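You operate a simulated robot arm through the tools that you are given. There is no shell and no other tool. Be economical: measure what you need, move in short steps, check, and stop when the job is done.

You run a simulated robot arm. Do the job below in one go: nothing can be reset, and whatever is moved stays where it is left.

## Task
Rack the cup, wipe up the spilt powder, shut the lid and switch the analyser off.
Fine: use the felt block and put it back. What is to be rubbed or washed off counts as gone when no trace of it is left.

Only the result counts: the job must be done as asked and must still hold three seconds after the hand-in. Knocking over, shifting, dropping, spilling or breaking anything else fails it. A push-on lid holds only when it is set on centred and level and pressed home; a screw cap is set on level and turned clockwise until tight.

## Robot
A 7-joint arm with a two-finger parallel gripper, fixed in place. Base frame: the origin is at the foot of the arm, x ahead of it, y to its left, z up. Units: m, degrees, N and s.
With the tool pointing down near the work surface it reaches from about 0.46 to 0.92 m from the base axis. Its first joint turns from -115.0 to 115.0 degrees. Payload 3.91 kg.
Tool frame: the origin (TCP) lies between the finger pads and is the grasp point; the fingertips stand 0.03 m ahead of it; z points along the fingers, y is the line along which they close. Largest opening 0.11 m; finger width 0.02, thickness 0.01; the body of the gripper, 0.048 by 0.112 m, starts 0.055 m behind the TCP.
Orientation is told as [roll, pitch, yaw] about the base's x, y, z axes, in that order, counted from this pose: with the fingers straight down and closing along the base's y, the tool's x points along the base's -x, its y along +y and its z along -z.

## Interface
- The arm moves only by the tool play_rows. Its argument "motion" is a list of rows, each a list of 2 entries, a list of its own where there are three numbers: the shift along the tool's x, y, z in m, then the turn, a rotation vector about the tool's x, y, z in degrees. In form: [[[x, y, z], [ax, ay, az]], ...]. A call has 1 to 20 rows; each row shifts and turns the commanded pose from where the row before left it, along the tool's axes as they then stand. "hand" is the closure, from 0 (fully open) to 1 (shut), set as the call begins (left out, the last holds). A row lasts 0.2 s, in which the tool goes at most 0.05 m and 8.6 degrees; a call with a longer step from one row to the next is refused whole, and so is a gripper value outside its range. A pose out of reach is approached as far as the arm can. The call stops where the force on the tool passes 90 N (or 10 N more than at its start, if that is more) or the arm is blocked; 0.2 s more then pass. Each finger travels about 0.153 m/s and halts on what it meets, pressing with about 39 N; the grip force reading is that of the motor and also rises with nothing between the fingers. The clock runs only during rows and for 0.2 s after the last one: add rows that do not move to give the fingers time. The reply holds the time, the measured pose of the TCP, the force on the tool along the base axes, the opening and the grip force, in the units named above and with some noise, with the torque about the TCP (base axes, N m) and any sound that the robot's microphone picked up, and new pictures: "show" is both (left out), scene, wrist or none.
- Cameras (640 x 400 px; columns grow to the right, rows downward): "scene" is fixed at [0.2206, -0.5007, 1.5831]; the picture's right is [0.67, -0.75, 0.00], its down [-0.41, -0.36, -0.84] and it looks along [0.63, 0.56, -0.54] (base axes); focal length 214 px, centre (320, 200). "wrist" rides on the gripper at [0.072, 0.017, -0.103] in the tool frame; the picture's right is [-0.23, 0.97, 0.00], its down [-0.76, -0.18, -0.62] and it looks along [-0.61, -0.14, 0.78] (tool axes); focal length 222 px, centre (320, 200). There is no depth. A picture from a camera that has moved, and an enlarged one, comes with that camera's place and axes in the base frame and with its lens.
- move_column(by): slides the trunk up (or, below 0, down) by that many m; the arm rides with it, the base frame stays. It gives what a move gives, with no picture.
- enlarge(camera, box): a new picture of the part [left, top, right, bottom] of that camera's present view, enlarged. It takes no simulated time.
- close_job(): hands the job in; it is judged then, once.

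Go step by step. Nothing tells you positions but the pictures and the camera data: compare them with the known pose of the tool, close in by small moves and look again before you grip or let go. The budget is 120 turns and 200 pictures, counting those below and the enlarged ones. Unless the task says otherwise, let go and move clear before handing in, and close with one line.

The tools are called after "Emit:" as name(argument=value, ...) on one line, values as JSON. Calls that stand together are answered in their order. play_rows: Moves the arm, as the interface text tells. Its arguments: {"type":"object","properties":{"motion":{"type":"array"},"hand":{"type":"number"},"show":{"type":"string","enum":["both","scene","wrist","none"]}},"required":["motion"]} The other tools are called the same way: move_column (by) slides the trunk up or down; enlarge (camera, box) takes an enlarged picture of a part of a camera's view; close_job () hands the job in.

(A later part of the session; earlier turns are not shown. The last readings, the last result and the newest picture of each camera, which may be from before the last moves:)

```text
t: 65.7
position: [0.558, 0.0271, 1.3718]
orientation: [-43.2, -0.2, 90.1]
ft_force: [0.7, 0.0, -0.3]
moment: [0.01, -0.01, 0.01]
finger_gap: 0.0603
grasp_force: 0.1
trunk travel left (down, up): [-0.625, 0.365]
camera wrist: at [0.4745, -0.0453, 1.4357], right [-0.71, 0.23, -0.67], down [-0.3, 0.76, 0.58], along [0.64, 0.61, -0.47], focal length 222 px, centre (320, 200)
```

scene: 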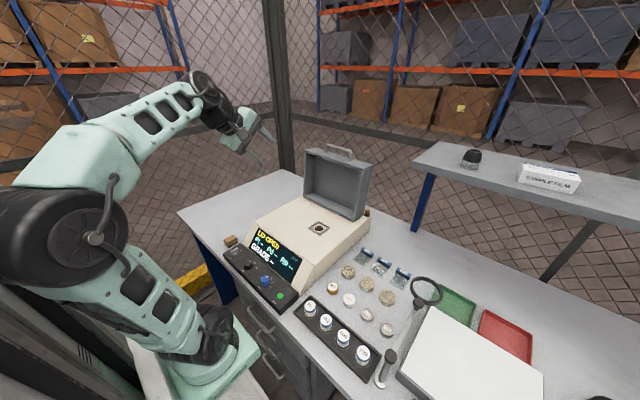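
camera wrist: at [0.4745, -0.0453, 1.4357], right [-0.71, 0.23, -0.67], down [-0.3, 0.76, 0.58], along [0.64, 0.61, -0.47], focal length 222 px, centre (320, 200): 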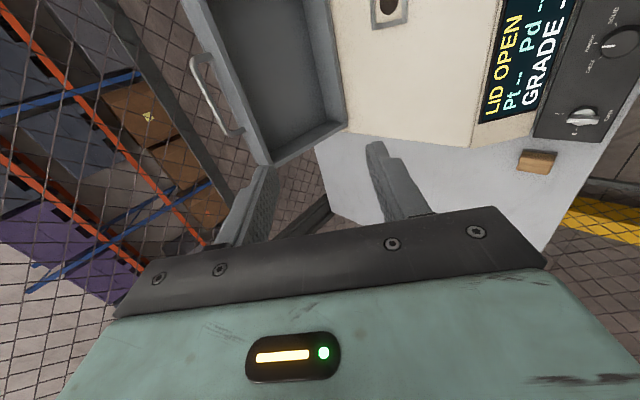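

Orientation is as intended. I'll move to a stand-off about 65 mm short of the bar.

Emit:
play_rows(motion=[[[0, -0.029, 0.032], [0, 0, 0]], [[0, -0.029, 0.032], [0, 0, 0]], [[0, -0.029, 0.032], [0, 0, 0]], [[0, -0.029, 0.032], [0, 0, 0]], [[0, -0.029, 0.032], [0, 0, 0]], [[0, -0.029, 0.032], [0, 0, 0]], [[0, -0.029, 0.032], [0, 0, 0]], [[0, 0, 0], [0, 0, 0]]], hand=0.6)

Emit:
enlarge(camera="wrist", box=[200, 60, 440, 210])

Emit:
enlarge(camera="scene", box=[290, 110, 400, 190])

```text
t: 67.5
position: [0.8596, 0.0253, 1.3481]
orientation: [-43.3, -0.2, 90.0]
ft_force: [-0.3, -0.6, 0.5]
moment: [0.0, -0.05, 0.04]
finger_gap: 0.0439
grasp_force: 0.1
trunk travel left (down, up): [-0.625, 0.365]
camera wrist: at [0.7754, -0.0463, 1.4125], right [-0.71, 0.23, -0.67], down [-0.3, 0.76, 0.58], along [0.64, 0.61, -0.47], focal length 222 px, centre (320, 200)
```

scene: 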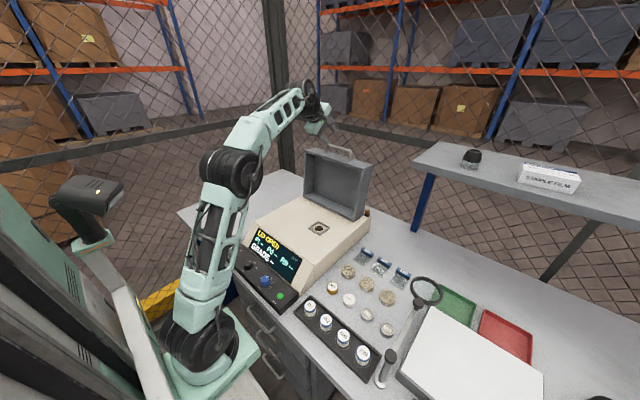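
wrist: 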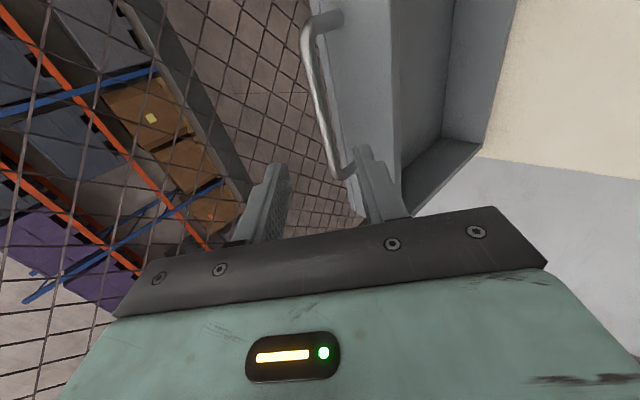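

```text
2.67 times, centred on (320, 135) of wrist
camera zoom: at [0.7754, -0.0463, 1.4125], right [-0.71, 0.23, -0.67], down [-0.3, 0.76, 0.58], along [0.64, 0.61, -0.47], focal length 592 px, centre (320, 373)
```

zoom: 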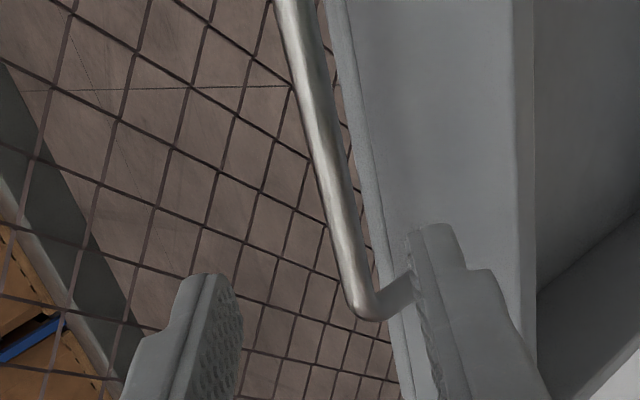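

```text
5.00 times, centred on (345, 150) of scene
camera zoom: at [0.2206, -0.5007, 1.5831], right [0.67, -0.75, 0.0], down [-0.41, -0.36, -0.84], along [0.63, 0.56, -0.54], focal length 1072 px, centre (195, 450)
```

zoom: 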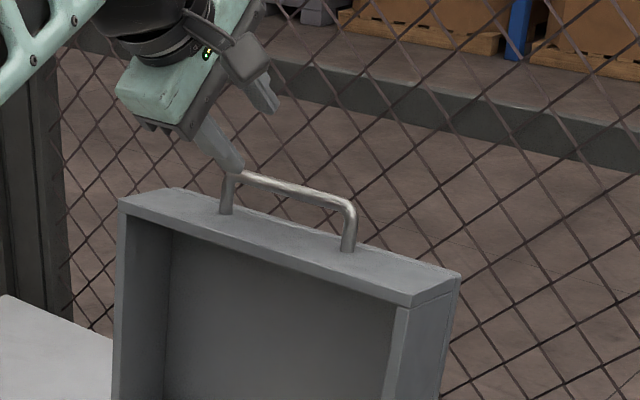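

The bar at the gripper's y is at about (0.918, 1.279), nearly on the finger axis. I'll advance 50 mm and check before straddling.

Emit:
play_rows(motion=[[[0, 0.004, 0.025], [0, 0, 0]], [[0, 0, 0.025], [0, 0, 0]], [[0, 0, 0], [0, 0, 0]]], show="none")

Emit:
enlarge(camera="wrist", box=[200, 60, 440, 210])

Emit:
enlarge(camera="scene", box=[300, 120, 380, 180])

```text
t: 68.3
position: [0.8895, 0.0282, 1.3108]
orientation: [-43.4, -0.2, 90.0]
ft_force: [-0.5, 1.1, -0.2]
moment: [0.02, -0.02, -0.01]
finger_gap: 0.044
grasp_force: 0.0
trunk travel left (down, up): [-0.625, 0.365]
```

```text
2.67 times, centred on (320, 135) of wrist
camera zoom: at [0.8062, -0.0448, 1.3733], right [-0.71, 0.23, -0.67], down [-0.3, 0.76, 0.58], along [0.64, 0.61, -0.47], focal length 592 px, centre (320, 373)
```

zoom: 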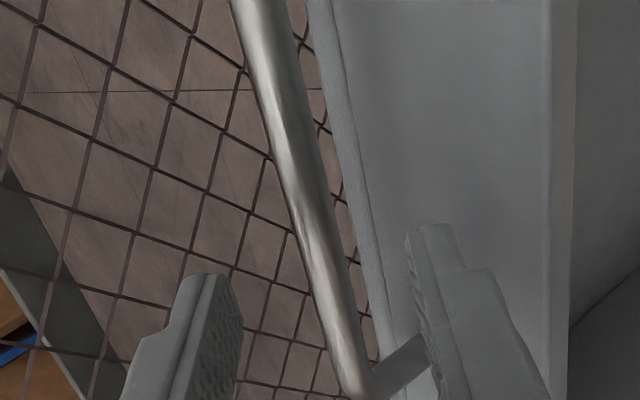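

```text
6.67 times, centred on (340, 150) of scene
camera zoom: at [0.2206, -0.5007, 1.5831], right [0.67, -0.75, 0.0], down [-0.41, -0.36, -0.84], along [0.63, 0.56, -0.54], focal length 1430 px, centre (187, 533)
```

zoom: 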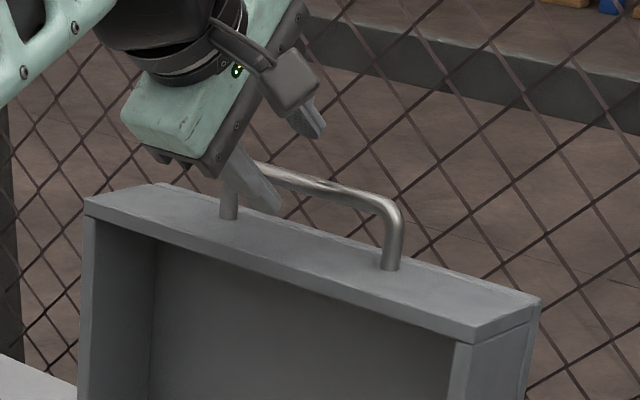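

The bar runs centrally between the fingertips. I'll narrow the opening to about 28 mm and advance 24 mm.

Emit:
play_rows(motion=[[[0.005, 0, 0], [0, 0, 0]], [[0, 0, 0.012], [0, 0, 0]], [[0, 0, 0.012], [0, 0, 0]], [[0, 0, 0], [0, 0, 0]]], hand=0.75, show="none")

Emit:
enlarge(camera="wrist", box=[200, 60, 440, 210])

Emit:
enlarge(camera="scene", box=[300, 120, 380, 180])

```text
t: 69.3
position: [0.9076, 0.0228, 1.2917]
orientation: [-43.3, -0.1, 90.1]
ft_force: [0.1, -0.6, 0.6]
moment: [-0.03, 0.0, -0.01]
finger_gap: 0.0273
grasp_force: 0.0
trunk travel left (down, up): [-0.625, 0.365]
```

```text
2.67 times, centred on (320, 135) of wrist
camera zoom: at [0.8232, -0.0504, 1.3557], right [-0.71, 0.23, -0.67], down [-0.3, 0.76, 0.58], along [0.64, 0.61, -0.47], focal length 592 px, centre (320, 373)
```

zoom: 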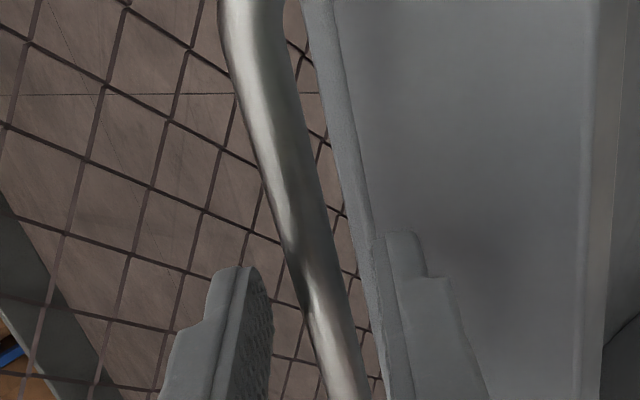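

```text
6.67 times, centred on (340, 150) of scene
camera zoom: at [0.2206, -0.5007, 1.5831], right [0.67, -0.75, 0.0], down [-0.41, -0.36, -0.84], along [0.63, 0.56, -0.54], focal length 1430 px, centre (187, 533)
```

zoom: 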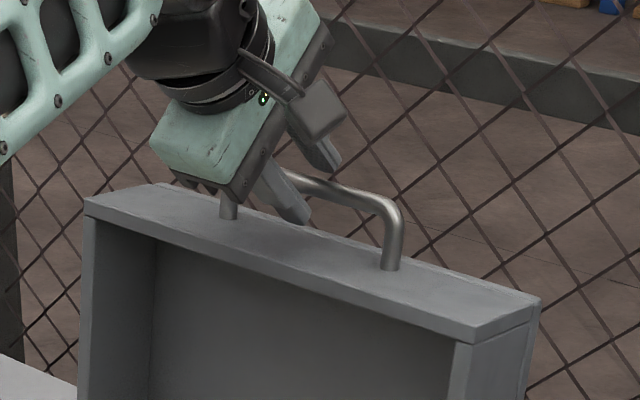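

The fingers straddle the bar. I'll start swinging the lid forward in a slow arc about its hinge (about x 0.86, z 0.99).

Emit:
play_rows(motion=[[[0, 0.0128, -0.0145], [0, 0, 0]], [[0, 0.0128, -0.0145], [0, 0, 0]], [[0, 0.0128, -0.0145], [0, 0, 0]], [[0, 0.0128, -0.0145], [0, 0, 0]], [[0, 0, 0], [0, 0, 0]]], show="none")

Emit:
enlarge(camera="wrist", box=[200, 60, 440, 210])

Emit:
enlarge(camera="scene", box=[270, 120, 390, 220])

```text
t: 70.5
position: [0.8317, 0.023, 1.299]
orientation: [-43.3, -0.2, 90.1]
ft_force: [0.2, -0.1, 0.8]
moment: [0.01, 0.02, -0.01]
finger_gap: 0.0275
grasp_force: 0.0
trunk travel left (down, up): [-0.625, 0.365]
```

```text
2.67 times, centred on (320, 135) of wrist
camera zoom: at [0.7467, -0.0503, 1.3635], right [-0.71, 0.23, -0.67], down [-0.3, 0.76, 0.58], along [0.64, 0.61, -0.47], focal length 592 px, centre (320, 373)
```

zoom: 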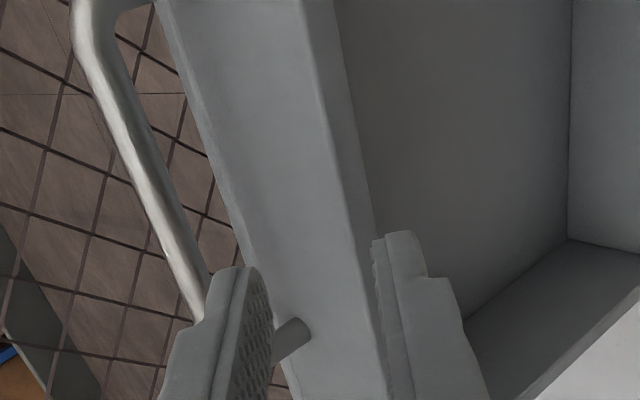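

```text
4.00 times, centred on (330, 170) of scene
camera zoom: at [0.2206, -0.5007, 1.5831], right [0.67, -0.75, 0.0], down [-0.41, -0.36, -0.84], along [0.63, 0.56, -0.54], focal length 858 px, centre (280, 320)
```

zoom: 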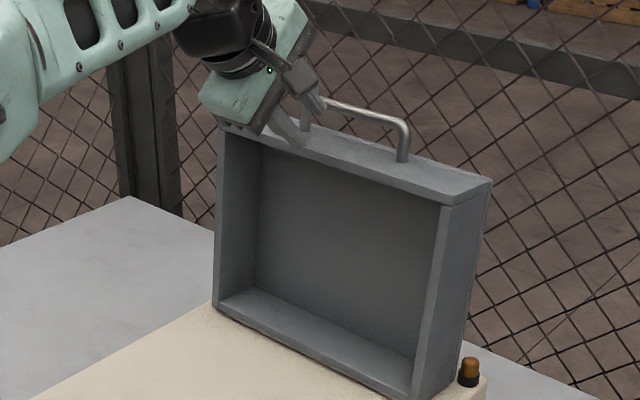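

The lid did not follow: the tips slid off the bar during take-up. I'll retrace, go a bit deeper, and actually grip the bar before swinging.

Emit:
play_rows(motion=[[[0, -0.0128, 0.0145], [0, 0, 0]], [[0, -0.0128, 0.0145], [0, 0, 0]], [[0, -0.0128, 0.0145], [0, 0, 0]], [[0, -0.0128, 0.0145], [0, 0, 0]], [[0, 0, 0.006], [0, 0, 0]], [[0, 0, 0], [0, 0, 0]]], show="none")

Emit:
enlarge(camera="wrist", box=[200, 60, 440, 210])

Emit:
play_rows(motion=[[[0, 0, 0], [0, 0, 0]], [[0, 0, 0], [0, 0, 0]], [[0, 0, 0], [0, 0, 0]]], hand=1, show="wrist")

Emit:
enlarge(camera="scene", box=[300, 120, 380, 180])

```text
t: 71.9
position: [0.9116, 0.0224, 1.2871]
orientation: [-43.3, -0.2, 90.0]
ft_force: [-0.5, 0.0, -0.7]
moment: [-0.02, 0.02, 0.02]
finger_gap: 0.0273
grasp_force: 0.0
trunk travel left (down, up): [-0.625, 0.365]
```

```text
2.67 times, centred on (320, 135) of wrist
camera zoom: at [0.8276, -0.0508, 1.3514], right [-0.71, 0.23, -0.67], down [-0.3, 0.76, 0.58], along [0.64, 0.61, -0.47], focal length 592 px, centre (320, 373)
```

zoom: 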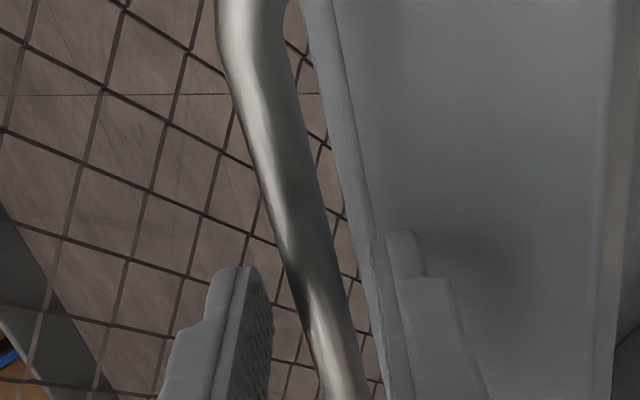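

```text
t: 72.7
position: [0.91, 0.0211, 1.2876]
orientation: [-43.1, -0.3, 90.1]
ft_force: [-14.8, -1.0, -9.3]
moment: [-0.01, 0.3, -0.36]
finger_gap: 0.0116
grasp_force: 45.3
trunk travel left (down, up): [-0.625, 0.365]
camera wrist: at [0.8269, -0.0507, 1.3507], right [-0.71, 0.23, -0.67], down [-0.3, 0.76, 0.58], along [0.64, 0.61, -0.47], focal length 222 px, centre (320, 200)
```

wrist: 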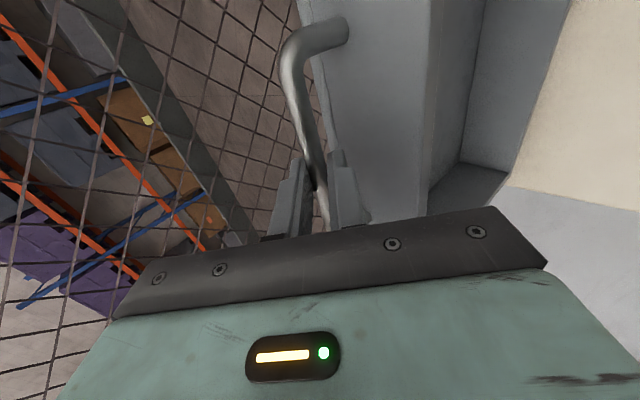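

```text
6.67 times, centred on (340, 150) of scene
camera zoom: at [0.2206, -0.5007, 1.5831], right [0.67, -0.75, 0.0], down [-0.41, -0.36, -0.84], along [0.63, 0.56, -0.54], focal length 1430 px, centre (187, 533)
```

zoom: 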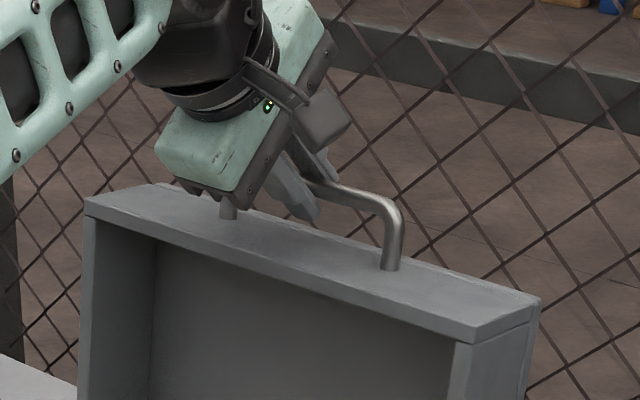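

The bar is gripped (11.6 mm). I'll swing it in small steps while watching the force.

Emit:
play_rows(motion=[[[0, 0.006, -0.0079], [0, 0, 0]], [[0, 0.006, -0.0079], [0, 0, 0]], [[0, 0.006, -0.0079], [0, 0, 0]], [[0, 0, 0], [0, 0, 0]]], show="none")

Emit:
enlarge(camera="scene", box=[270, 120, 390, 220])

```text
t: 73.7
position: [0.8819, 0.0227, 1.293]
orientation: [-43.5, -0.4, 89.8]
ft_force: [5.0, -2.6, 0.8]
moment: [-0.05, -0.12, -0.33]
finger_gap: 0.0118
grasp_force: 45.1
trunk travel left (down, up): [-0.625, 0.365]
```

```text
4.00 times, centred on (330, 170) of scene
camera zoom: at [0.2206, -0.5007, 1.5831], right [0.67, -0.75, 0.0], down [-0.41, -0.36, -0.84], along [0.63, 0.56, -0.54], focal length 858 px, centre (280, 320)
```

zoom: 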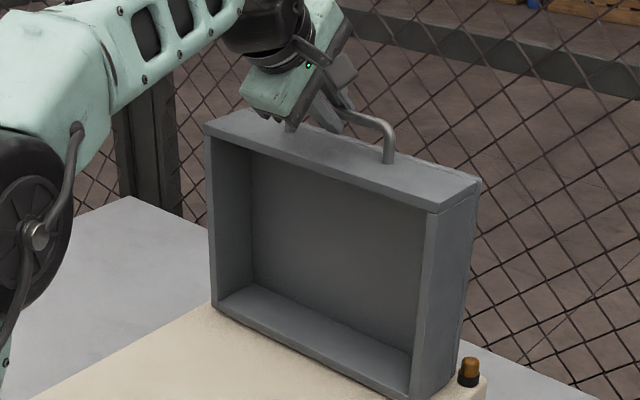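

The lid follows with little force. Continuing the arc to about upright.

Emit:
play_rows(motion=[[[0, 0.0113, -0.0103], [0, 0, 0]], [[0, 0.0113, -0.0103], [0, 0, 0]], [[0, 0.0113, -0.0103], [0, 0, 0]], [[0, 0.0113, -0.0103], [0, 0, 0]], [[0, 0.0113, -0.0103], [0, 0, 0]], [[0, 0, 0], [0, 0, 0]]], show="none")

Emit:
enlarge(camera="scene", box=[250, 120, 390, 240])

Emit:
enlarge(camera="wrist", box=[200, 60, 440, 210])

```text
t: 75.1
position: [0.8037, 0.0217, 1.2943]
orientation: [-43.7, -0.4, 90.0]
ft_force: [-1.1, -2.6, 28.7]
moment: [0.27, -0.25, 0.22]
finger_gap: 0.0116
grasp_force: 44.5
trunk travel left (down, up): [-0.625, 0.365]
```

```text
3.33 times, centred on (320, 180) of scene
camera zoom: at [0.2206, -0.5007, 1.5831], right [0.67, -0.75, 0.0], down [-0.41, -0.36, -0.84], along [0.63, 0.56, -0.54], focal length 715 px, centre (320, 267)
```

zoom: 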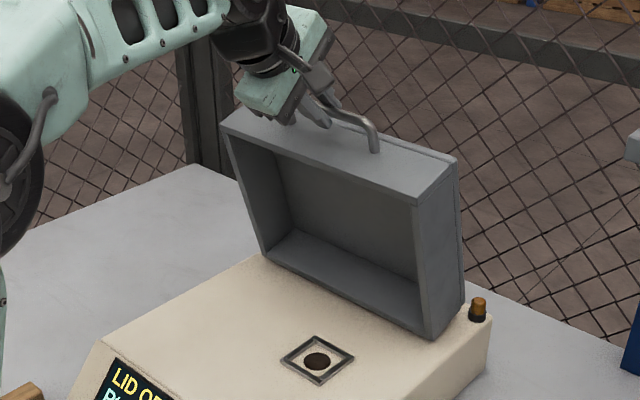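

```text
2.67 times, centred on (320, 135) of wrist
camera zoom: at [0.7204, -0.0509, 1.3573], right [-0.7, 0.23, -0.67], down [-0.3, 0.76, 0.58], along [0.64, 0.61, -0.46], focal length 592 px, centre (320, 373)
```

zoom: 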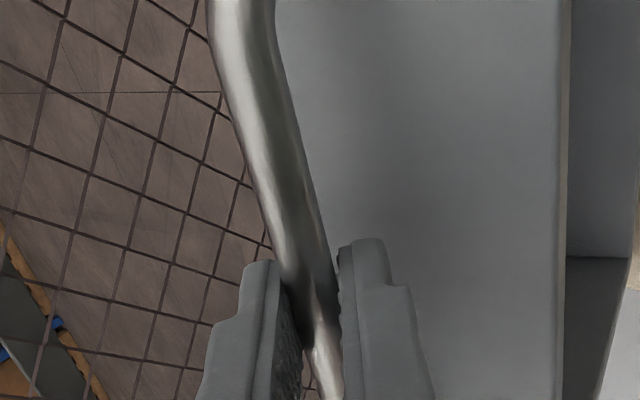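

A bit of upward force says my hinge was slightly off (nearer x 0.849). I'll correct the arc and continue.

Emit:
play_rows(motion=[[[0, 0.0114, -0.0101], [0, 0, 0]], [[0, 0.0129, -0.0082], [0, 0, 0]], [[0, 0.0133, -0.0075], [0, 0, 0]], [[0, 0.0137, -0.0069], [0, 0, 0]], [[0, 0.0141, -0.0061], [0, 0, 0]], [[0, 0, 0], [0, 0, 0]]], show="none")

Emit:
enlarge(camera="scene", box=[250, 120, 390, 240])

Emit:
enlarge(camera="wrist", box=[200, 60, 440, 210])

```text
t: 76.5
position: [0.7316, 0.0231, 1.2734]
orientation: [-43.1, -0.2, 89.9]
ft_force: [-1.9, -4.5, 4.3]
moment: [-0.42, 0.11, -0.24]
finger_gap: 0.0114
grasp_force: 45.1
trunk travel left (down, up): [-0.625, 0.365]
```

```text
3.33 times, centred on (320, 180) of scene
camera zoom: at [0.2206, -0.5007, 1.5831], right [0.67, -0.75, 0.0], down [-0.41, -0.36, -0.84], along [0.63, 0.56, -0.54], focal length 715 px, centre (320, 267)
```

zoom: 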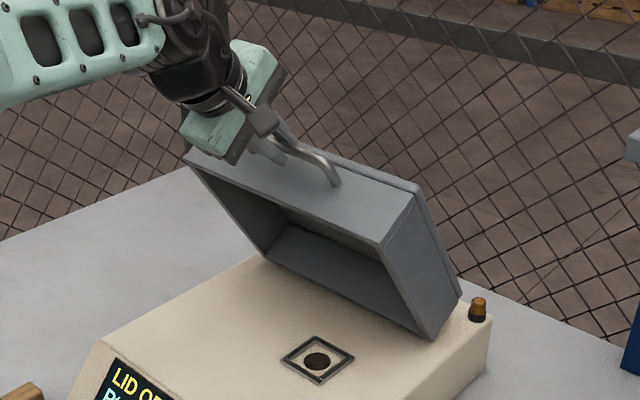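

```text
2.67 times, centred on (320, 135) of wrist
camera zoom: at [0.6464, -0.0506, 1.3373], right [-0.71, 0.23, -0.67], down [-0.3, 0.76, 0.58], along [0.64, 0.61, -0.47], focal length 592 px, centre (320, 373)
```

zoom: 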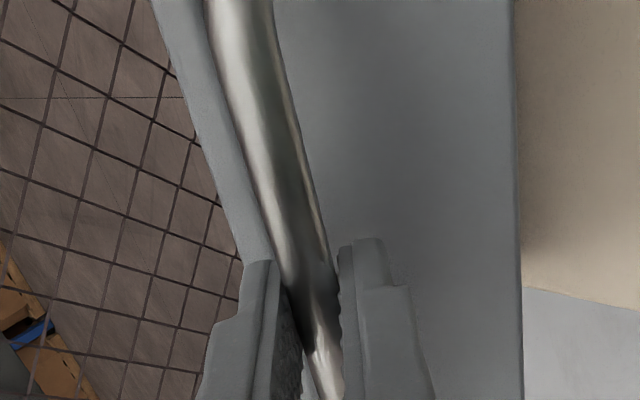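

Force is small again. I'll continue, tipping the tool slowly toward vertical as the lid comes down.

Emit:
play_rows(motion=[[[0, 0.01365, -0.00537], [-2, 0, 0]], [[0, 0.01406, -0.00409], [-2, 0, 0]], [[0, 0.01436, -0.00279], [-2, 0, 0]], [[0, 0.01455, -0.00147], [-2, 0, 0]], [[0, 0.01462, -0.00013], [-2, 0, 0]], [[0, 0, 0], [0, 0, 0]]], show="none")

Emit:
enlarge(camera="scene", box=[250, 120, 390, 240])

Emit:
enlarge(camera="wrist", box=[200, 60, 440, 210])

```text
t: 77.9
position: [0.6674, 0.0223, 1.2405]
orientation: [-33.2, -0.3, 89.9]
ft_force: [5.1, -15.1, -4.9]
moment: [-0.82, -0.04, -0.08]
finger_gap: 0.012
grasp_force: 45.4
trunk travel left (down, up): [-0.625, 0.365]
```

```text
3.33 times, centred on (320, 180) of scene
camera zoom: at [0.2206, -0.5007, 1.5831], right [0.67, -0.75, 0.0], down [-0.41, -0.36, -0.84], along [0.63, 0.56, -0.54], focal length 715 px, centre (320, 267)
```

zoom: 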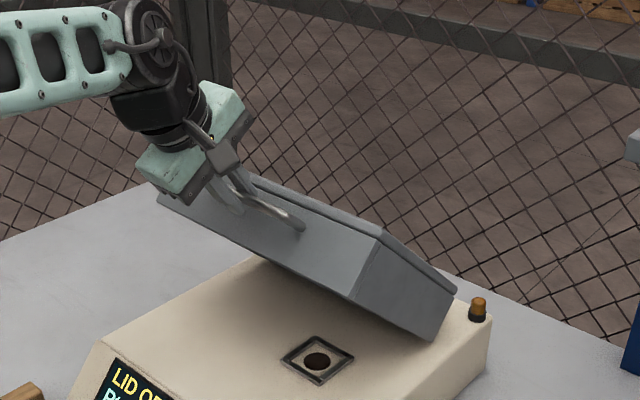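

```text
2.67 times, centred on (320, 135) of wrist
camera zoom: at [0.5957, -0.0505, 1.3162], right [-0.81, 0.23, -0.53], down [-0.19, 0.76, 0.62], along [0.55, 0.61, -0.57], focal length 592 px, centre (320, 373)
```

zoom: 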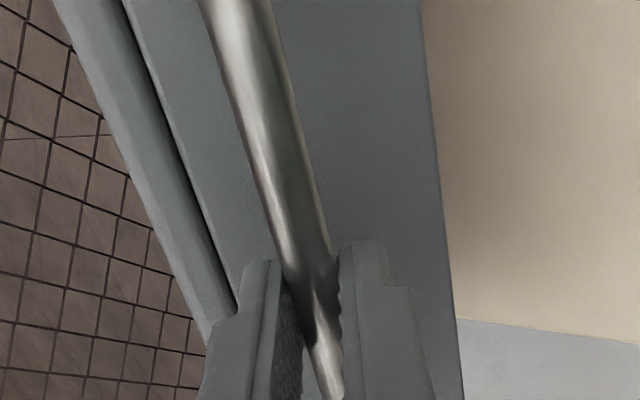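

Going well. A small sideways force is showing; I'll relieve it slightly and continue.

Emit:
play_rows(motion=[[[0.0005, 0.01457, 0.0012], [-2, 0, 0]], [[0, 0.01441, 0.00253], [-2, 0, 0]], [[0, 0.01413, 0.00384], [-2, 0, 0]], [[0, 0.01374, 0.00511], [-2, 0, 0]], [[0, 0.01324, 0.00635], [-2, 0, 0]], [[0, 0, 0], [0, 0, 0]]], show="none")

Emit:
enlarge(camera="scene", box=[230, 140, 370, 260])

Emit:
enlarge(camera="wrist", box=[200, 60, 440, 210])

```text
t: 79.3
position: [0.6161, 0.0227, 1.1882]
orientation: [-23.3, -0.3, 90.0]
ft_force: [4.7, -12.0, -4.0]
moment: [-0.86, -0.13, 0.24]
finger_gap: 0.0119
grasp_force: 44.7
trunk travel left (down, up): [-0.625, 0.365]
```

```text
3.33 times, centred on (300, 200) of scene
camera zoom: at [0.2206, -0.5007, 1.5831], right [0.67, -0.75, 0.0], down [-0.41, -0.36, -0.84], along [0.63, 0.56, -0.54], focal length 715 px, centre (387, 200)
```

zoom: 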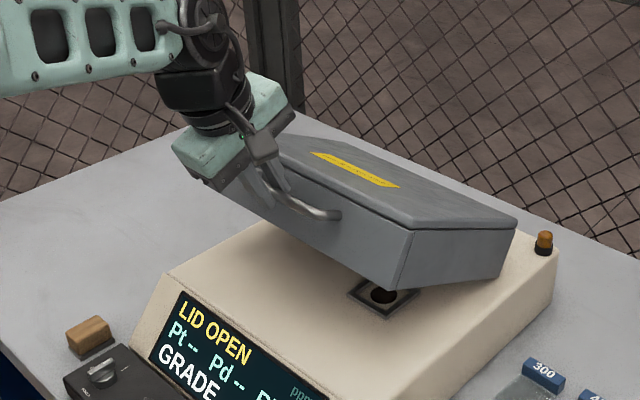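

```text
2.67 times, centred on (320, 135) of wrist
camera zoom: at [0.5581, -0.0506, 1.2764], right [-0.89, 0.23, -0.38], down [-0.08, 0.76, 0.65], along [0.44, 0.61, -0.66], focal length 592 px, centre (320, 373)
```

zoom: 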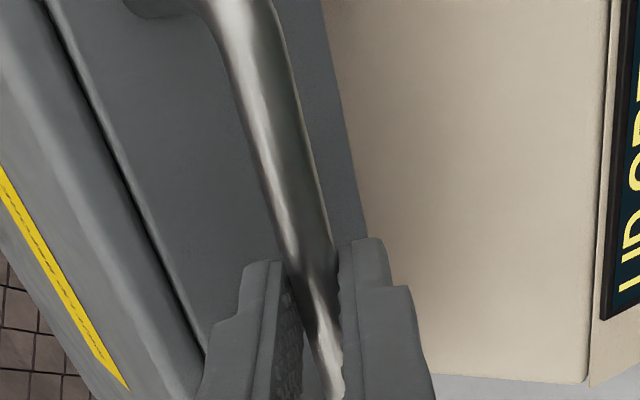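

Continuing down.

Emit:
play_rows(motion=[[[0.0005, 0.01263, 0.00754], [-2, 0, 0]], [[0, 0.01193, 0.00868], [-2, 0, 0]], [[0, 0.01112, 0.00974], [-2, 0, 0]], [[0, 0.01023, 0.01074], [-2, 0, 0]], [[0, 0, 0], [0, 0, 0]]], show="none")

Emit:
enlarge(camera="scene", box=[230, 140, 370, 260])

Emit:
enlarge(camera="wrist", box=[200, 60, 440, 210])

```text
t: 80.5
position: [0.5865, 0.023, 1.1379]
orientation: [-15.3, -0.4, 90.0]
ft_force: [14.9, 2.8, -8.5]
moment: [-0.05, -0.26, 0.68]
finger_gap: 0.0119
grasp_force: 45.3
trunk travel left (down, up): [-0.625, 0.365]
```

```text
3.33 times, centred on (300, 200) of scene
camera zoom: at [0.2206, -0.5007, 1.5831], right [0.67, -0.75, 0.0], down [-0.41, -0.36, -0.84], along [0.63, 0.56, -0.54], focal length 715 px, centre (387, 200)
```

zoom: 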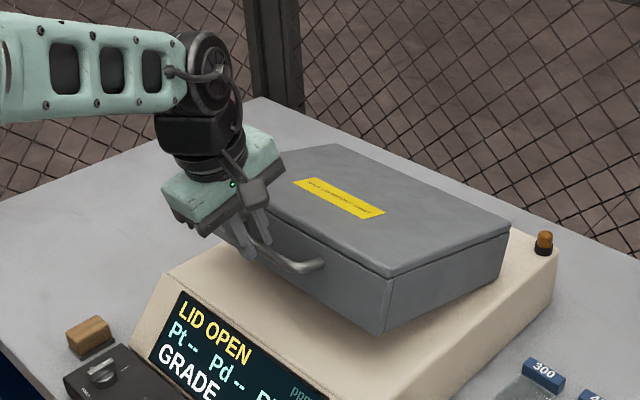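

```text
2.67 times, centred on (320, 135) of wrist
camera zoom: at [0.5417, -0.0507, 1.2335], right [-0.94, 0.23, -0.26], down [0.01, 0.76, 0.65], along [0.34, 0.61, -0.71], focal length 592 px, centre (320, 373)
```

zoom: 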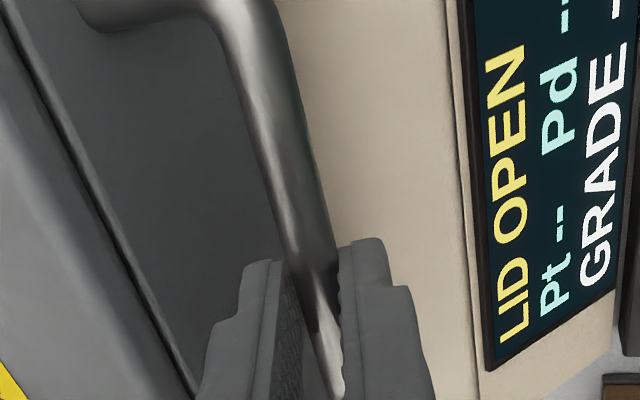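

A slight outward pull is showing; I'll correct 1 mm and continue.

Emit:
play_rows(motion=[[[0, 0.00825, 0.01165], [-2, 0, 0]], [[0, 0.0078, 0.01247], [-2, 0, 0]], [[0, 0.0067, 0.0132], [-2, 0, 0]], [[0, 0, 0], [0, 0, 0]]], show="none")

Emit:
enlarge(camera="scene", box=[230, 150, 370, 270])

Emit:
enlarge(camera="wrist", box=[200, 60, 440, 210])

```text
t: 81.5
position: [0.5722, 0.0222, 1.0968]
orientation: [-9.4, -0.3, 89.9]
ft_force: [22.2, 9.8, -6.7]
moment: [0.06, -0.5, 0.74]
finger_gap: 0.0118
grasp_force: 44.5
trunk travel left (down, up): [-0.625, 0.365]
```

```text
3.33 times, centred on (300, 210) of scene
camera zoom: at [0.2206, -0.5007, 1.5831], right [0.67, -0.75, 0.0], down [-0.41, -0.36, -0.84], along [0.63, 0.56, -0.54], focal length 715 px, centre (387, 167)
```

zoom: 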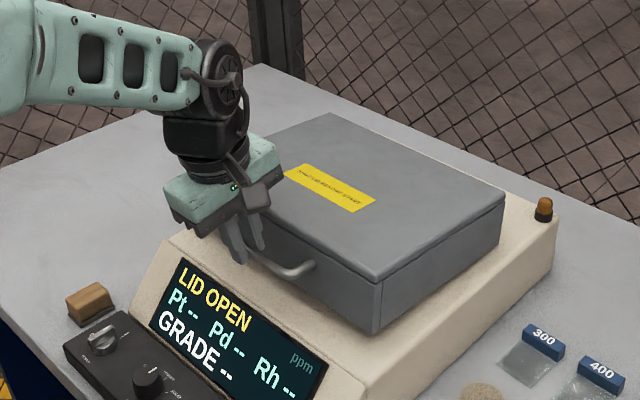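

```text
2.67 times, centred on (320, 135) of wrist
camera zoom: at [0.5376, -0.0508, 1.1947], right [-0.96, 0.23, -0.16], down [0.07, 0.76, 0.65], along [0.27, 0.61, -0.74], focal length 592 px, centre (320, 373)
```

zoom: 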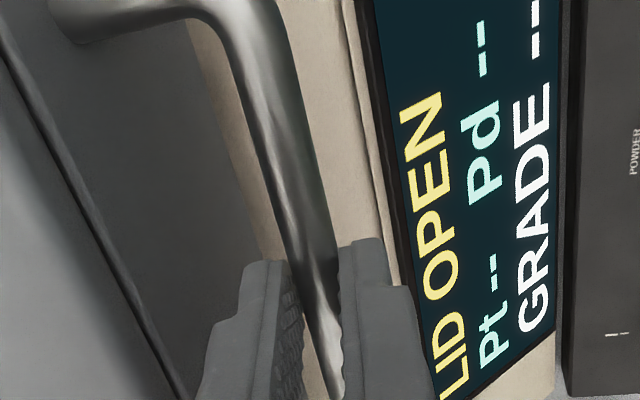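

Emit:
play_rows(motion=[[[0, 0.0042, 0.01383], [-2, 0, 0]], [[0, 0.004, 0.01435], [-2, 0, 0]], [[0, 0, 0], [0, 0, 0]]], show="none")

Emit:
enlarge(camera="scene", box=[230, 150, 370, 270])

Emit:
enlarge(camera="wrist", box=[200, 60, 440, 210])

```text
t: 82.3
position: [0.5683, 0.0222, 1.0702]
orientation: [-5.6, -0.2, 90.0]
ft_force: [18.0, 7.1, 22.3]
moment: [-1.07, -0.5, 0.61]
finger_gap: 0.0116
grasp_force: 45.1
trunk travel left (down, up): [-0.625, 0.365]
```

```text
3.33 times, centred on (300, 210) of scene
camera zoom: at [0.2206, -0.5007, 1.5831], right [0.67, -0.75, 0.0], down [-0.41, -0.36, -0.84], along [0.63, 0.56, -0.54], focal length 715 px, centre (387, 167)
```

zoom: 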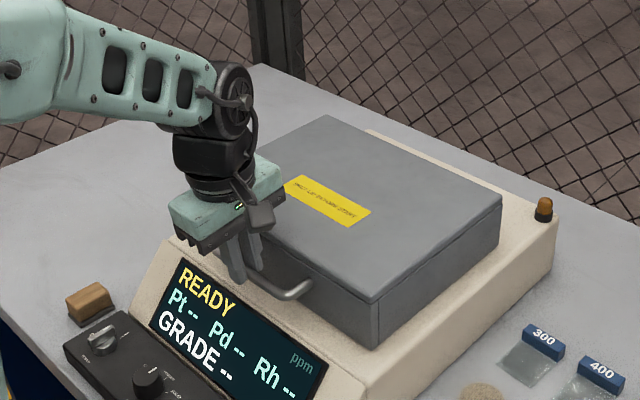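

```text
2.67 times, centred on (320, 135) of wrist
camera zoom: at [0.5401, -0.0508, 1.1712], right [-0.97, 0.23, -0.09], down [0.12, 0.76, 0.64], along [0.22, 0.61, -0.76], focal length 592 px, centre (320, 373)
```

zoom: 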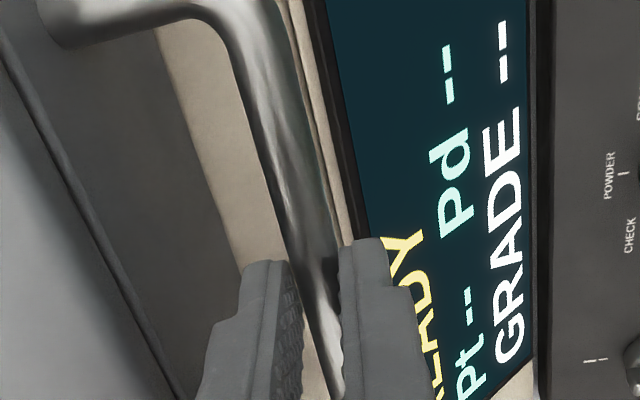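

The display says READY, so the lid is shut. I'll press slightly, relax, open a little and rise out of the handle.

Emit:
play_rows(motion=[[[0, -0.001, 0.001], [0, 0, 0]], [[0, 0, 0], [0, 0, 0]]], show="none")

Emit:
play_rows(motion=[[[0, 0, -0.001], [0, 0, 0]], [[0, 0, 0], [0, 0, 0]]], hand=0.78, show="none")

Emit:
play_rows(motion=[[[0, 0, -0.01], [0, 0, 0]], [[0, 0, -0.02], [0, 0, 0]], [[0, 0, -0.04], [0, 0, 0]], [[0, 0, -0.04], [0, 0, 0]], [[0, 0, 0], [0, 0, 0]]])

Emit:
enlarge(camera="scene", box=[230, 150, 370, 270])

```text
t: 82.9
position: [0.5683, 0.0222, 1.0687]
orientation: [-5.4, -0.2, 90.0]
ft_force: [3.5, 1.0, 39.3]
moment: [-0.13, -0.18, 0.92]
finger_gap: 0.012
grasp_force: 45.4
trunk travel left (down, up): [-0.625, 0.365]
```

```text
t: 83.5
position: [0.5667, 0.0219, 1.0674]
orientation: [-5.2, -0.2, 89.9]
ft_force: [-0.2, -0.4, 0.2]
moment: [0.01, 0.0, 0.01]
finger_gap: 0.0242
grasp_force: 0.0
trunk travel left (down, up): [-0.625, 0.365]
```

```text
t: 84.7
position: [0.558, 0.0226, 1.1776]
orientation: [-5.2, -0.2, 90.0]
ft_force: [0.5, 0.1, 0.4]
moment: [-0.02, -0.01, 0.02]
finger_gap: 0.0241
grasp_force: 0.0
trunk travel left (down, up): [-0.625, 0.365]
camera wrist: at [0.531, -0.0511, 1.2794], right [-0.97, 0.23, -0.09], down [0.12, 0.76, 0.64], along [0.21, 0.61, -0.76], focal length 222 px, centre (320, 200)
```

scene: 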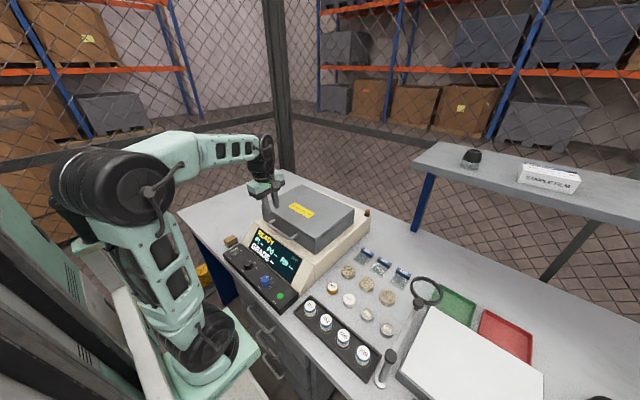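
wrist: 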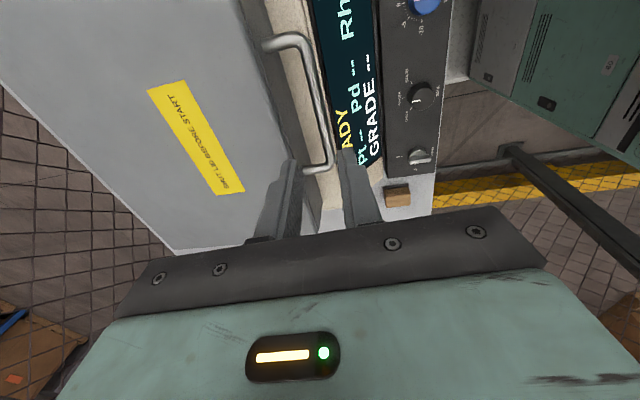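

```text
3.33 times, centred on (300, 210) of scene
camera zoom: at [0.2206, -0.5007, 1.5831], right [0.67, -0.75, 0.0], down [-0.41, -0.36, -0.84], along [0.63, 0.56, -0.54], focal length 715 px, centre (387, 167)
```

zoom: 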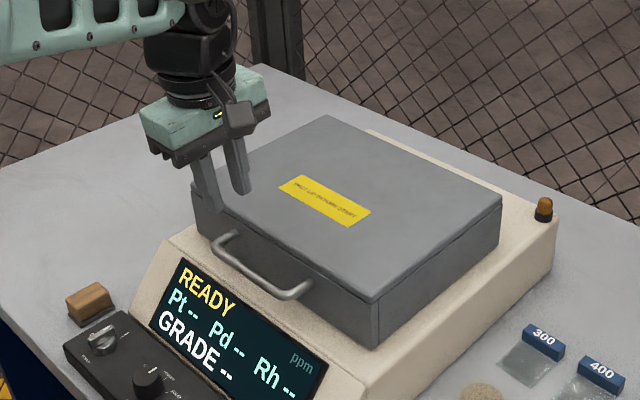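

The lid is shut. I'll rise, return the tool to vertical with yaw 0, then look at the power knob.

Emit:
play_rows(motion=[[[0, 0, -0.03], [-5.2, 0, 0]], [[0, 0, 0], [0, 0, 8.5]], [[0, 0, 0], [0, 0, 8.5]], [[0, 0, 0], [0, 0, 8.5]], [[0, 0, 0], [0, 0, 8.5]], [[0, 0, 0], [0, 0, 8.5]], [[0, 0, 0], [0, 0, 8.5]], [[0, 0, 0], [0, 0, 8.5]], [[0, 0, 0], [0, 0, 8.5]], [[0, 0, 0], [0, 0, 8.5]], [[0, 0, 0], [0, 0, 8.5]], [[0, 0, 0], [0, 0, 5]], [[0, 0, 0], [0, 0, 0]]], show="none")

Emit:
play_rows(motion=[[[0.02, 0.04, 0], [0, 0, 0]], [[0.02, 0.04, 0], [0, 0, 0]], [[0.02, 0.04, 0], [0, 0, 0]], [[0.02, 0.02, 0], [0, 0, 0]], [[0, 0, 0], [0, 0, 0]]], hand=0.6, show="none")

Emit:
move_column(by=-0.14)

Emit:
enlarge(camera="wrist", box=[200, 60, 440, 210])

Emit:
enlarge(camera="scene", box=[210, 220, 310, 290])

```text
t: 87.5
position: [0.5554, 0.0218, 1.2067]
orientation: [0.2, -0.1, -0.1]
ft_force: [-0.5, 0.8, -0.2]
moment: [-0.02, -0.02, -0.04]
finger_gap: 0.0242
grasp_force: 0.0
trunk travel left (down, up): [-0.625, 0.365]
```

```text
t: 88.7
position: [0.4753, 0.1625, 1.2089]
orientation: [0.1, -0.1, 0.0]
ft_force: [0.2, -0.7, -0.1]
moment: [0.02, -0.02, 0.01]
finger_gap: 0.0439
grasp_force: 0.0
trunk travel left (down, up): [-0.625, 0.365]
```

```text
t: 90.4
position: [0.4764, 0.1614, 1.0682]
orientation: [0.2, -0.1, 0.0]
ft_force: [0.3, 0.1, -0.1]
moment: [0.01, -0.03, 0.01]
finger_gap: 0.0441
grasp_force: 0.0
trunk travel left (down, up): [-0.485, 0.505]
```

```text
2.67 times, centred on (320, 135) of wrist
camera zoom: at [0.4019, 0.1784, 1.1721], right [0.23, 0.97, 0.0], down [0.76, -0.18, 0.62], along [0.61, -0.14, -0.78], focal length 592 px, centre (320, 373)
```

zoom: 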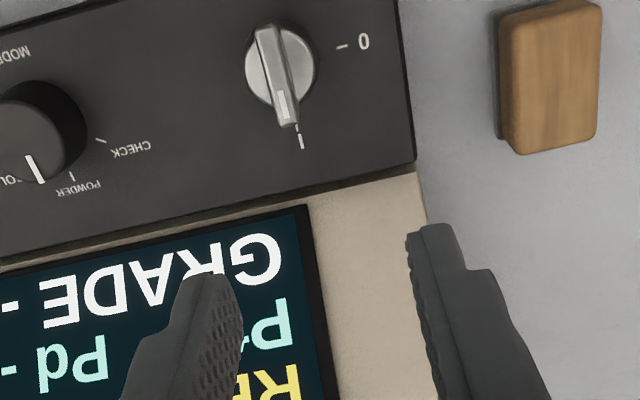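

```text
5.71 times, centred on (260, 255) of scene
camera zoom: at [0.2206, -0.5007, 1.5831], right [0.67, -0.75, 0.0], down [-0.41, -0.36, -0.84], along [0.63, 0.56, -0.54], focal length 1226 px, centre (663, -114)
```

zoom: 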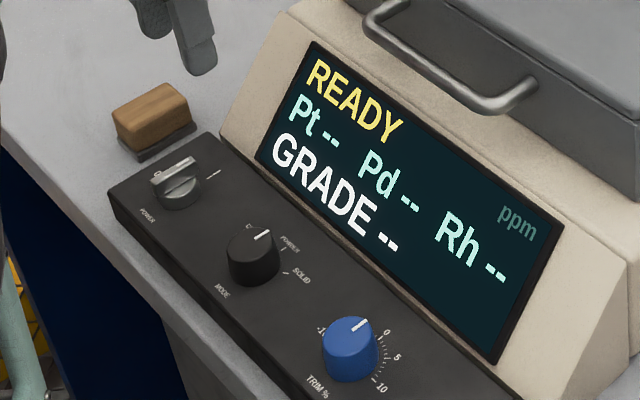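

The knob bar is at about (0.445, 0.155), top near 0.95–0.96, and points along +x to I. I'll move above it and look again.

Emit:
play_rows(motion=[[[0.015, -0.003, 0.02], [0, 0, 0]], [[0.0145, -0.003, 0.027], [0, 0, 0]], [[0, 0, 0], [0, 0, 0]]], hand=0.7, show="none")

Emit:
enlarge(camera="wrist", box=[200, 60, 440, 210])

Emit:
enlarge(camera="scene", box=[200, 210, 280, 270])

```text
t: 91.2
position: [0.4454, 0.1568, 1.021]
orientation: [0.3, -0.1, 0.0]
ft_force: [0.1, -0.3, 1.0]
moment: [0.0, 0.01, 0.02]
finger_gap: 0.0332
grasp_force: 0.0
trunk travel left (down, up): [-0.485, 0.505]
```

```text
2.67 times, centred on (320, 135) of wrist
camera zoom: at [0.3724, 0.1729, 1.1241], right [0.23, 0.97, 0.01], down [0.76, -0.18, 0.62], along [0.61, -0.14, -0.78], focal length 592 px, centre (320, 373)
```

zoom: 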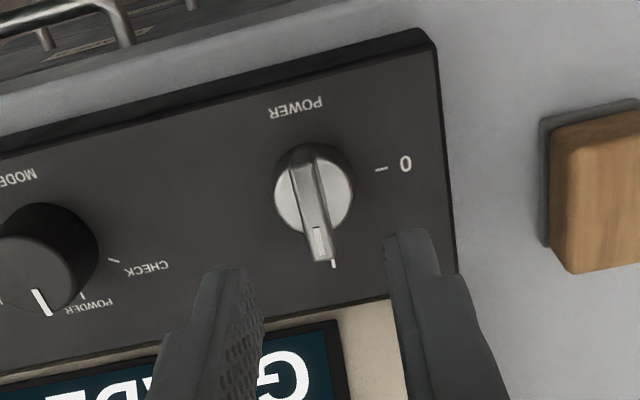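

```text
6.67 times, centred on (240, 240) of scene
camera zoom: at [0.2206, -0.5007, 1.5831], right [0.67, -0.75, 0.0], down [-0.41, -0.36, -0.84], along [0.63, 0.56, -0.54], focal length 1430 px, centre (853, -67)
```

zoom: 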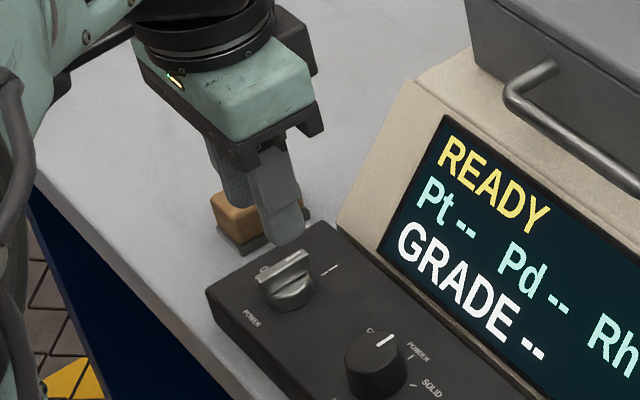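

The knob bar centre is now well fixed at (0.4456, 0.1545), top 0.946. I'll go down to just above it and check.

Emit:
play_rows(motion=[[[-0.001, -0.0014, 0.02], [0, 0, 0]], [[0, 0, 0.018], [0, 0, 0]], [[0, 0, 0], [0, 0, 0]]], show="none")

Emit:
enlarge(camera="wrist", box=[240, 80, 400, 200])

Emit:
enlarge(camera="scene", box=[210, 230, 270, 275])

```text
t: 92.0
position: [0.4469, 0.1565, 0.9823]
orientation: [0.2, -0.1, 0.0]
ft_force: [0.1, -0.6, -1.2]
moment: [-0.02, 0.0, 0.0]
finger_gap: 0.0327
grasp_force: 0.1
trunk travel left (down, up): [-0.485, 0.505]
```

```text
3.33 times, centred on (320, 140) of wrist
camera zoom: at [0.3735, 0.1722, 1.0856], right [0.23, 0.97, 0.0], down [0.76, -0.18, 0.62], along [0.61, -0.14, -0.78], focal length 740 px, centre (320, 400)
```

zoom: 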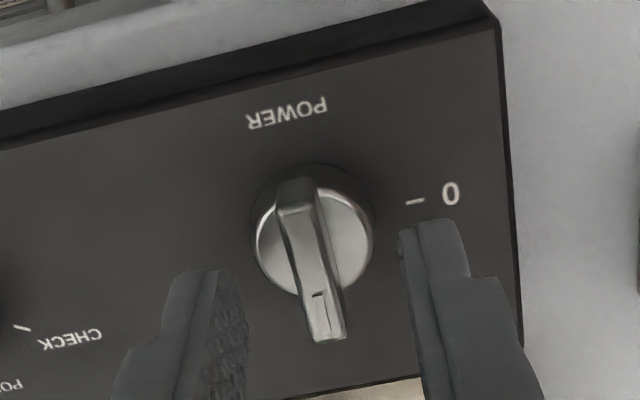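

```text
8.89 times, centred on (240, 252) of scene
camera zoom: at [0.2206, -0.5007, 1.5831], right [0.67, -0.75, 0.0], down [-0.41, -0.36, -0.84], along [0.63, 0.56, -0.54], focal length 1906 px, centre (1031, -267)
```

zoom: 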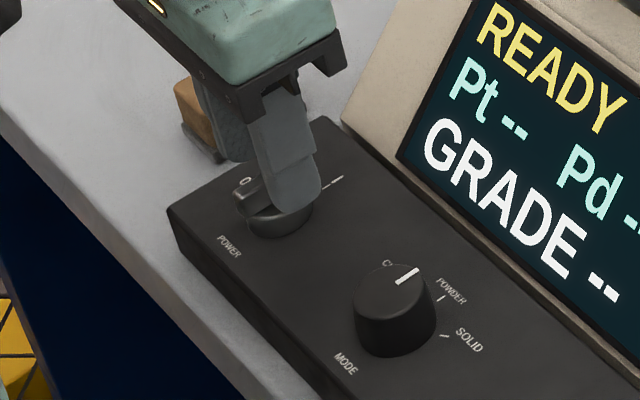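

Aligned. I'll descend 15 mm so the pads flank the bar, then close.

Emit:
play_rows(motion=[[[-0.0005, -0.001, 0.008], [0, 0, 0]], [[0, 0, 0.007], [0, 0, 0]], [[0, 0, 0], [0, 0, 0]]], show="none")

Emit:
play_rows(motion=[[[0, 0, 0], [0, 0, 0]], [[0, 0, 0], [0, 0, 0]], [[0, 0, 0], [0, 0, 0]]], hand=1, show="none")

Emit:
enlarge(camera="wrist", box=[240, 80, 400, 200])

Emit:
enlarge(camera="scene", box=[210, 230, 270, 275])

```text
t: 92.8
position: [0.448, 0.1545, 0.9677]
orientation: [0.2, -0.1, 0.1]
ft_force: [-0.2, 0.2, 0.4]
moment: [-0.01, 0.0, -0.01]
finger_gap: 0.0331
grasp_force: 0.0
trunk travel left (down, up): [-0.485, 0.505]
```

```text
t: 93.6
position: [0.4467, 0.1545, 0.9682]
orientation: [0.3, -0.1, 0.0]
ft_force: [-0.2, 6.2, -3.9]
moment: [0.31, -0.37, 0.03]
finger_gap: 0.0258
grasp_force: 45.3
trunk travel left (down, up): [-0.485, 0.505]
```

```text
3.33 times, centred on (320, 140) of wrist
camera zoom: at [0.374, 0.1712, 1.0715], right [0.23, 0.97, 0.01], down [0.76, -0.18, 0.62], along [0.61, -0.14, -0.78], focal length 740 px, centre (320, 400)
```

zoom: 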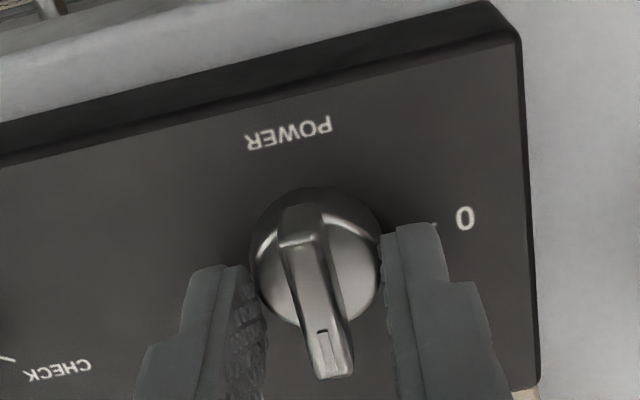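

```text
8.89 times, centred on (240, 252) of scene
camera zoom: at [0.2206, -0.5007, 1.5831], right [0.67, -0.75, 0.0], down [-0.41, -0.36, -0.84], along [0.63, 0.56, -0.54], focal length 1906 px, centre (1031, -267)
```

zoom: 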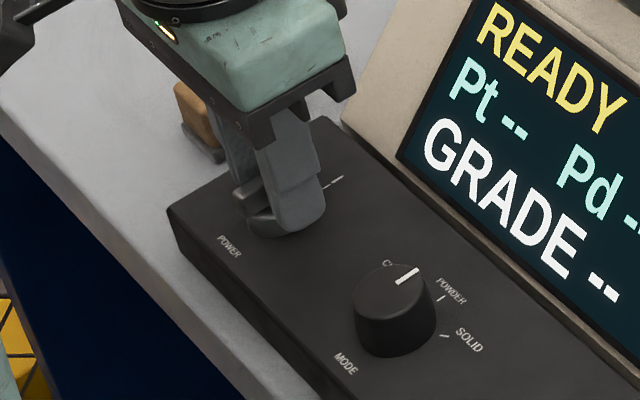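

The pads caught the round skirt (26 mm) instead of the bar. I'll open, rise 6 mm and grip the bar itself.

Emit:
play_rows(motion=[[[0, 0, 0], [0, 0, 0]], [[0, 0, -0.006], [0, 0, 0]], [[0, 0, 0], [0, 0, 0]]], hand=0.7, show="none")

Emit:
play_rows(motion=[[[0, 0, 0], [0, 0, 0]], [[0, 0, 0], [0, 0, 0]], [[0, 0, 0], [0, 0, 0]]], hand=1, show="none")

Emit:
enlarge(camera="wrist", box=[240, 80, 400, 200])

```text
t: 94.4
position: [0.4471, 0.156, 0.9739]
orientation: [0.1, -0.1, 0.0]
ft_force: [0.6, -0.1, -0.4]
moment: [0.03, 0.02, 0.0]
finger_gap: 0.0329
grasp_force: 0.0
trunk travel left (down, up): [-0.485, 0.505]
```

```text
t: 95.2
position: [0.4486, 0.1543, 0.9736]
orientation: [0.3, -0.1, 0.1]
ft_force: [0.4, 4.8, 0.4]
moment: [-0.08, 0.03, 0.02]
finger_gap: 0.0077
grasp_force: 44.9
trunk travel left (down, up): [-0.485, 0.505]
```

```text
3.33 times, centred on (320, 140) of wrist
camera zoom: at [0.3741, 0.1712, 1.0773], right [0.23, 0.97, 0.0], down [0.76, -0.18, 0.62], along [0.61, -0.14, -0.78], focal length 740 px, centre (320, 400)
```

zoom: 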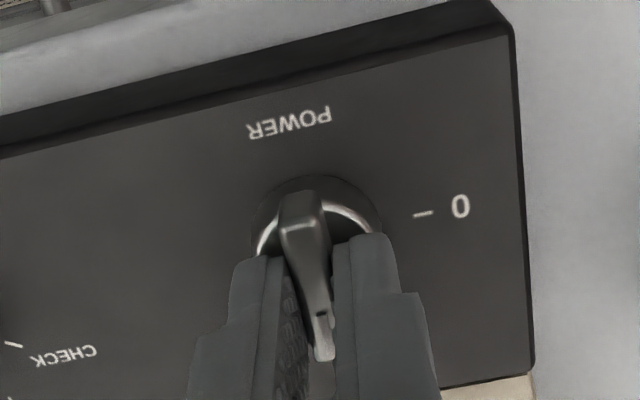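

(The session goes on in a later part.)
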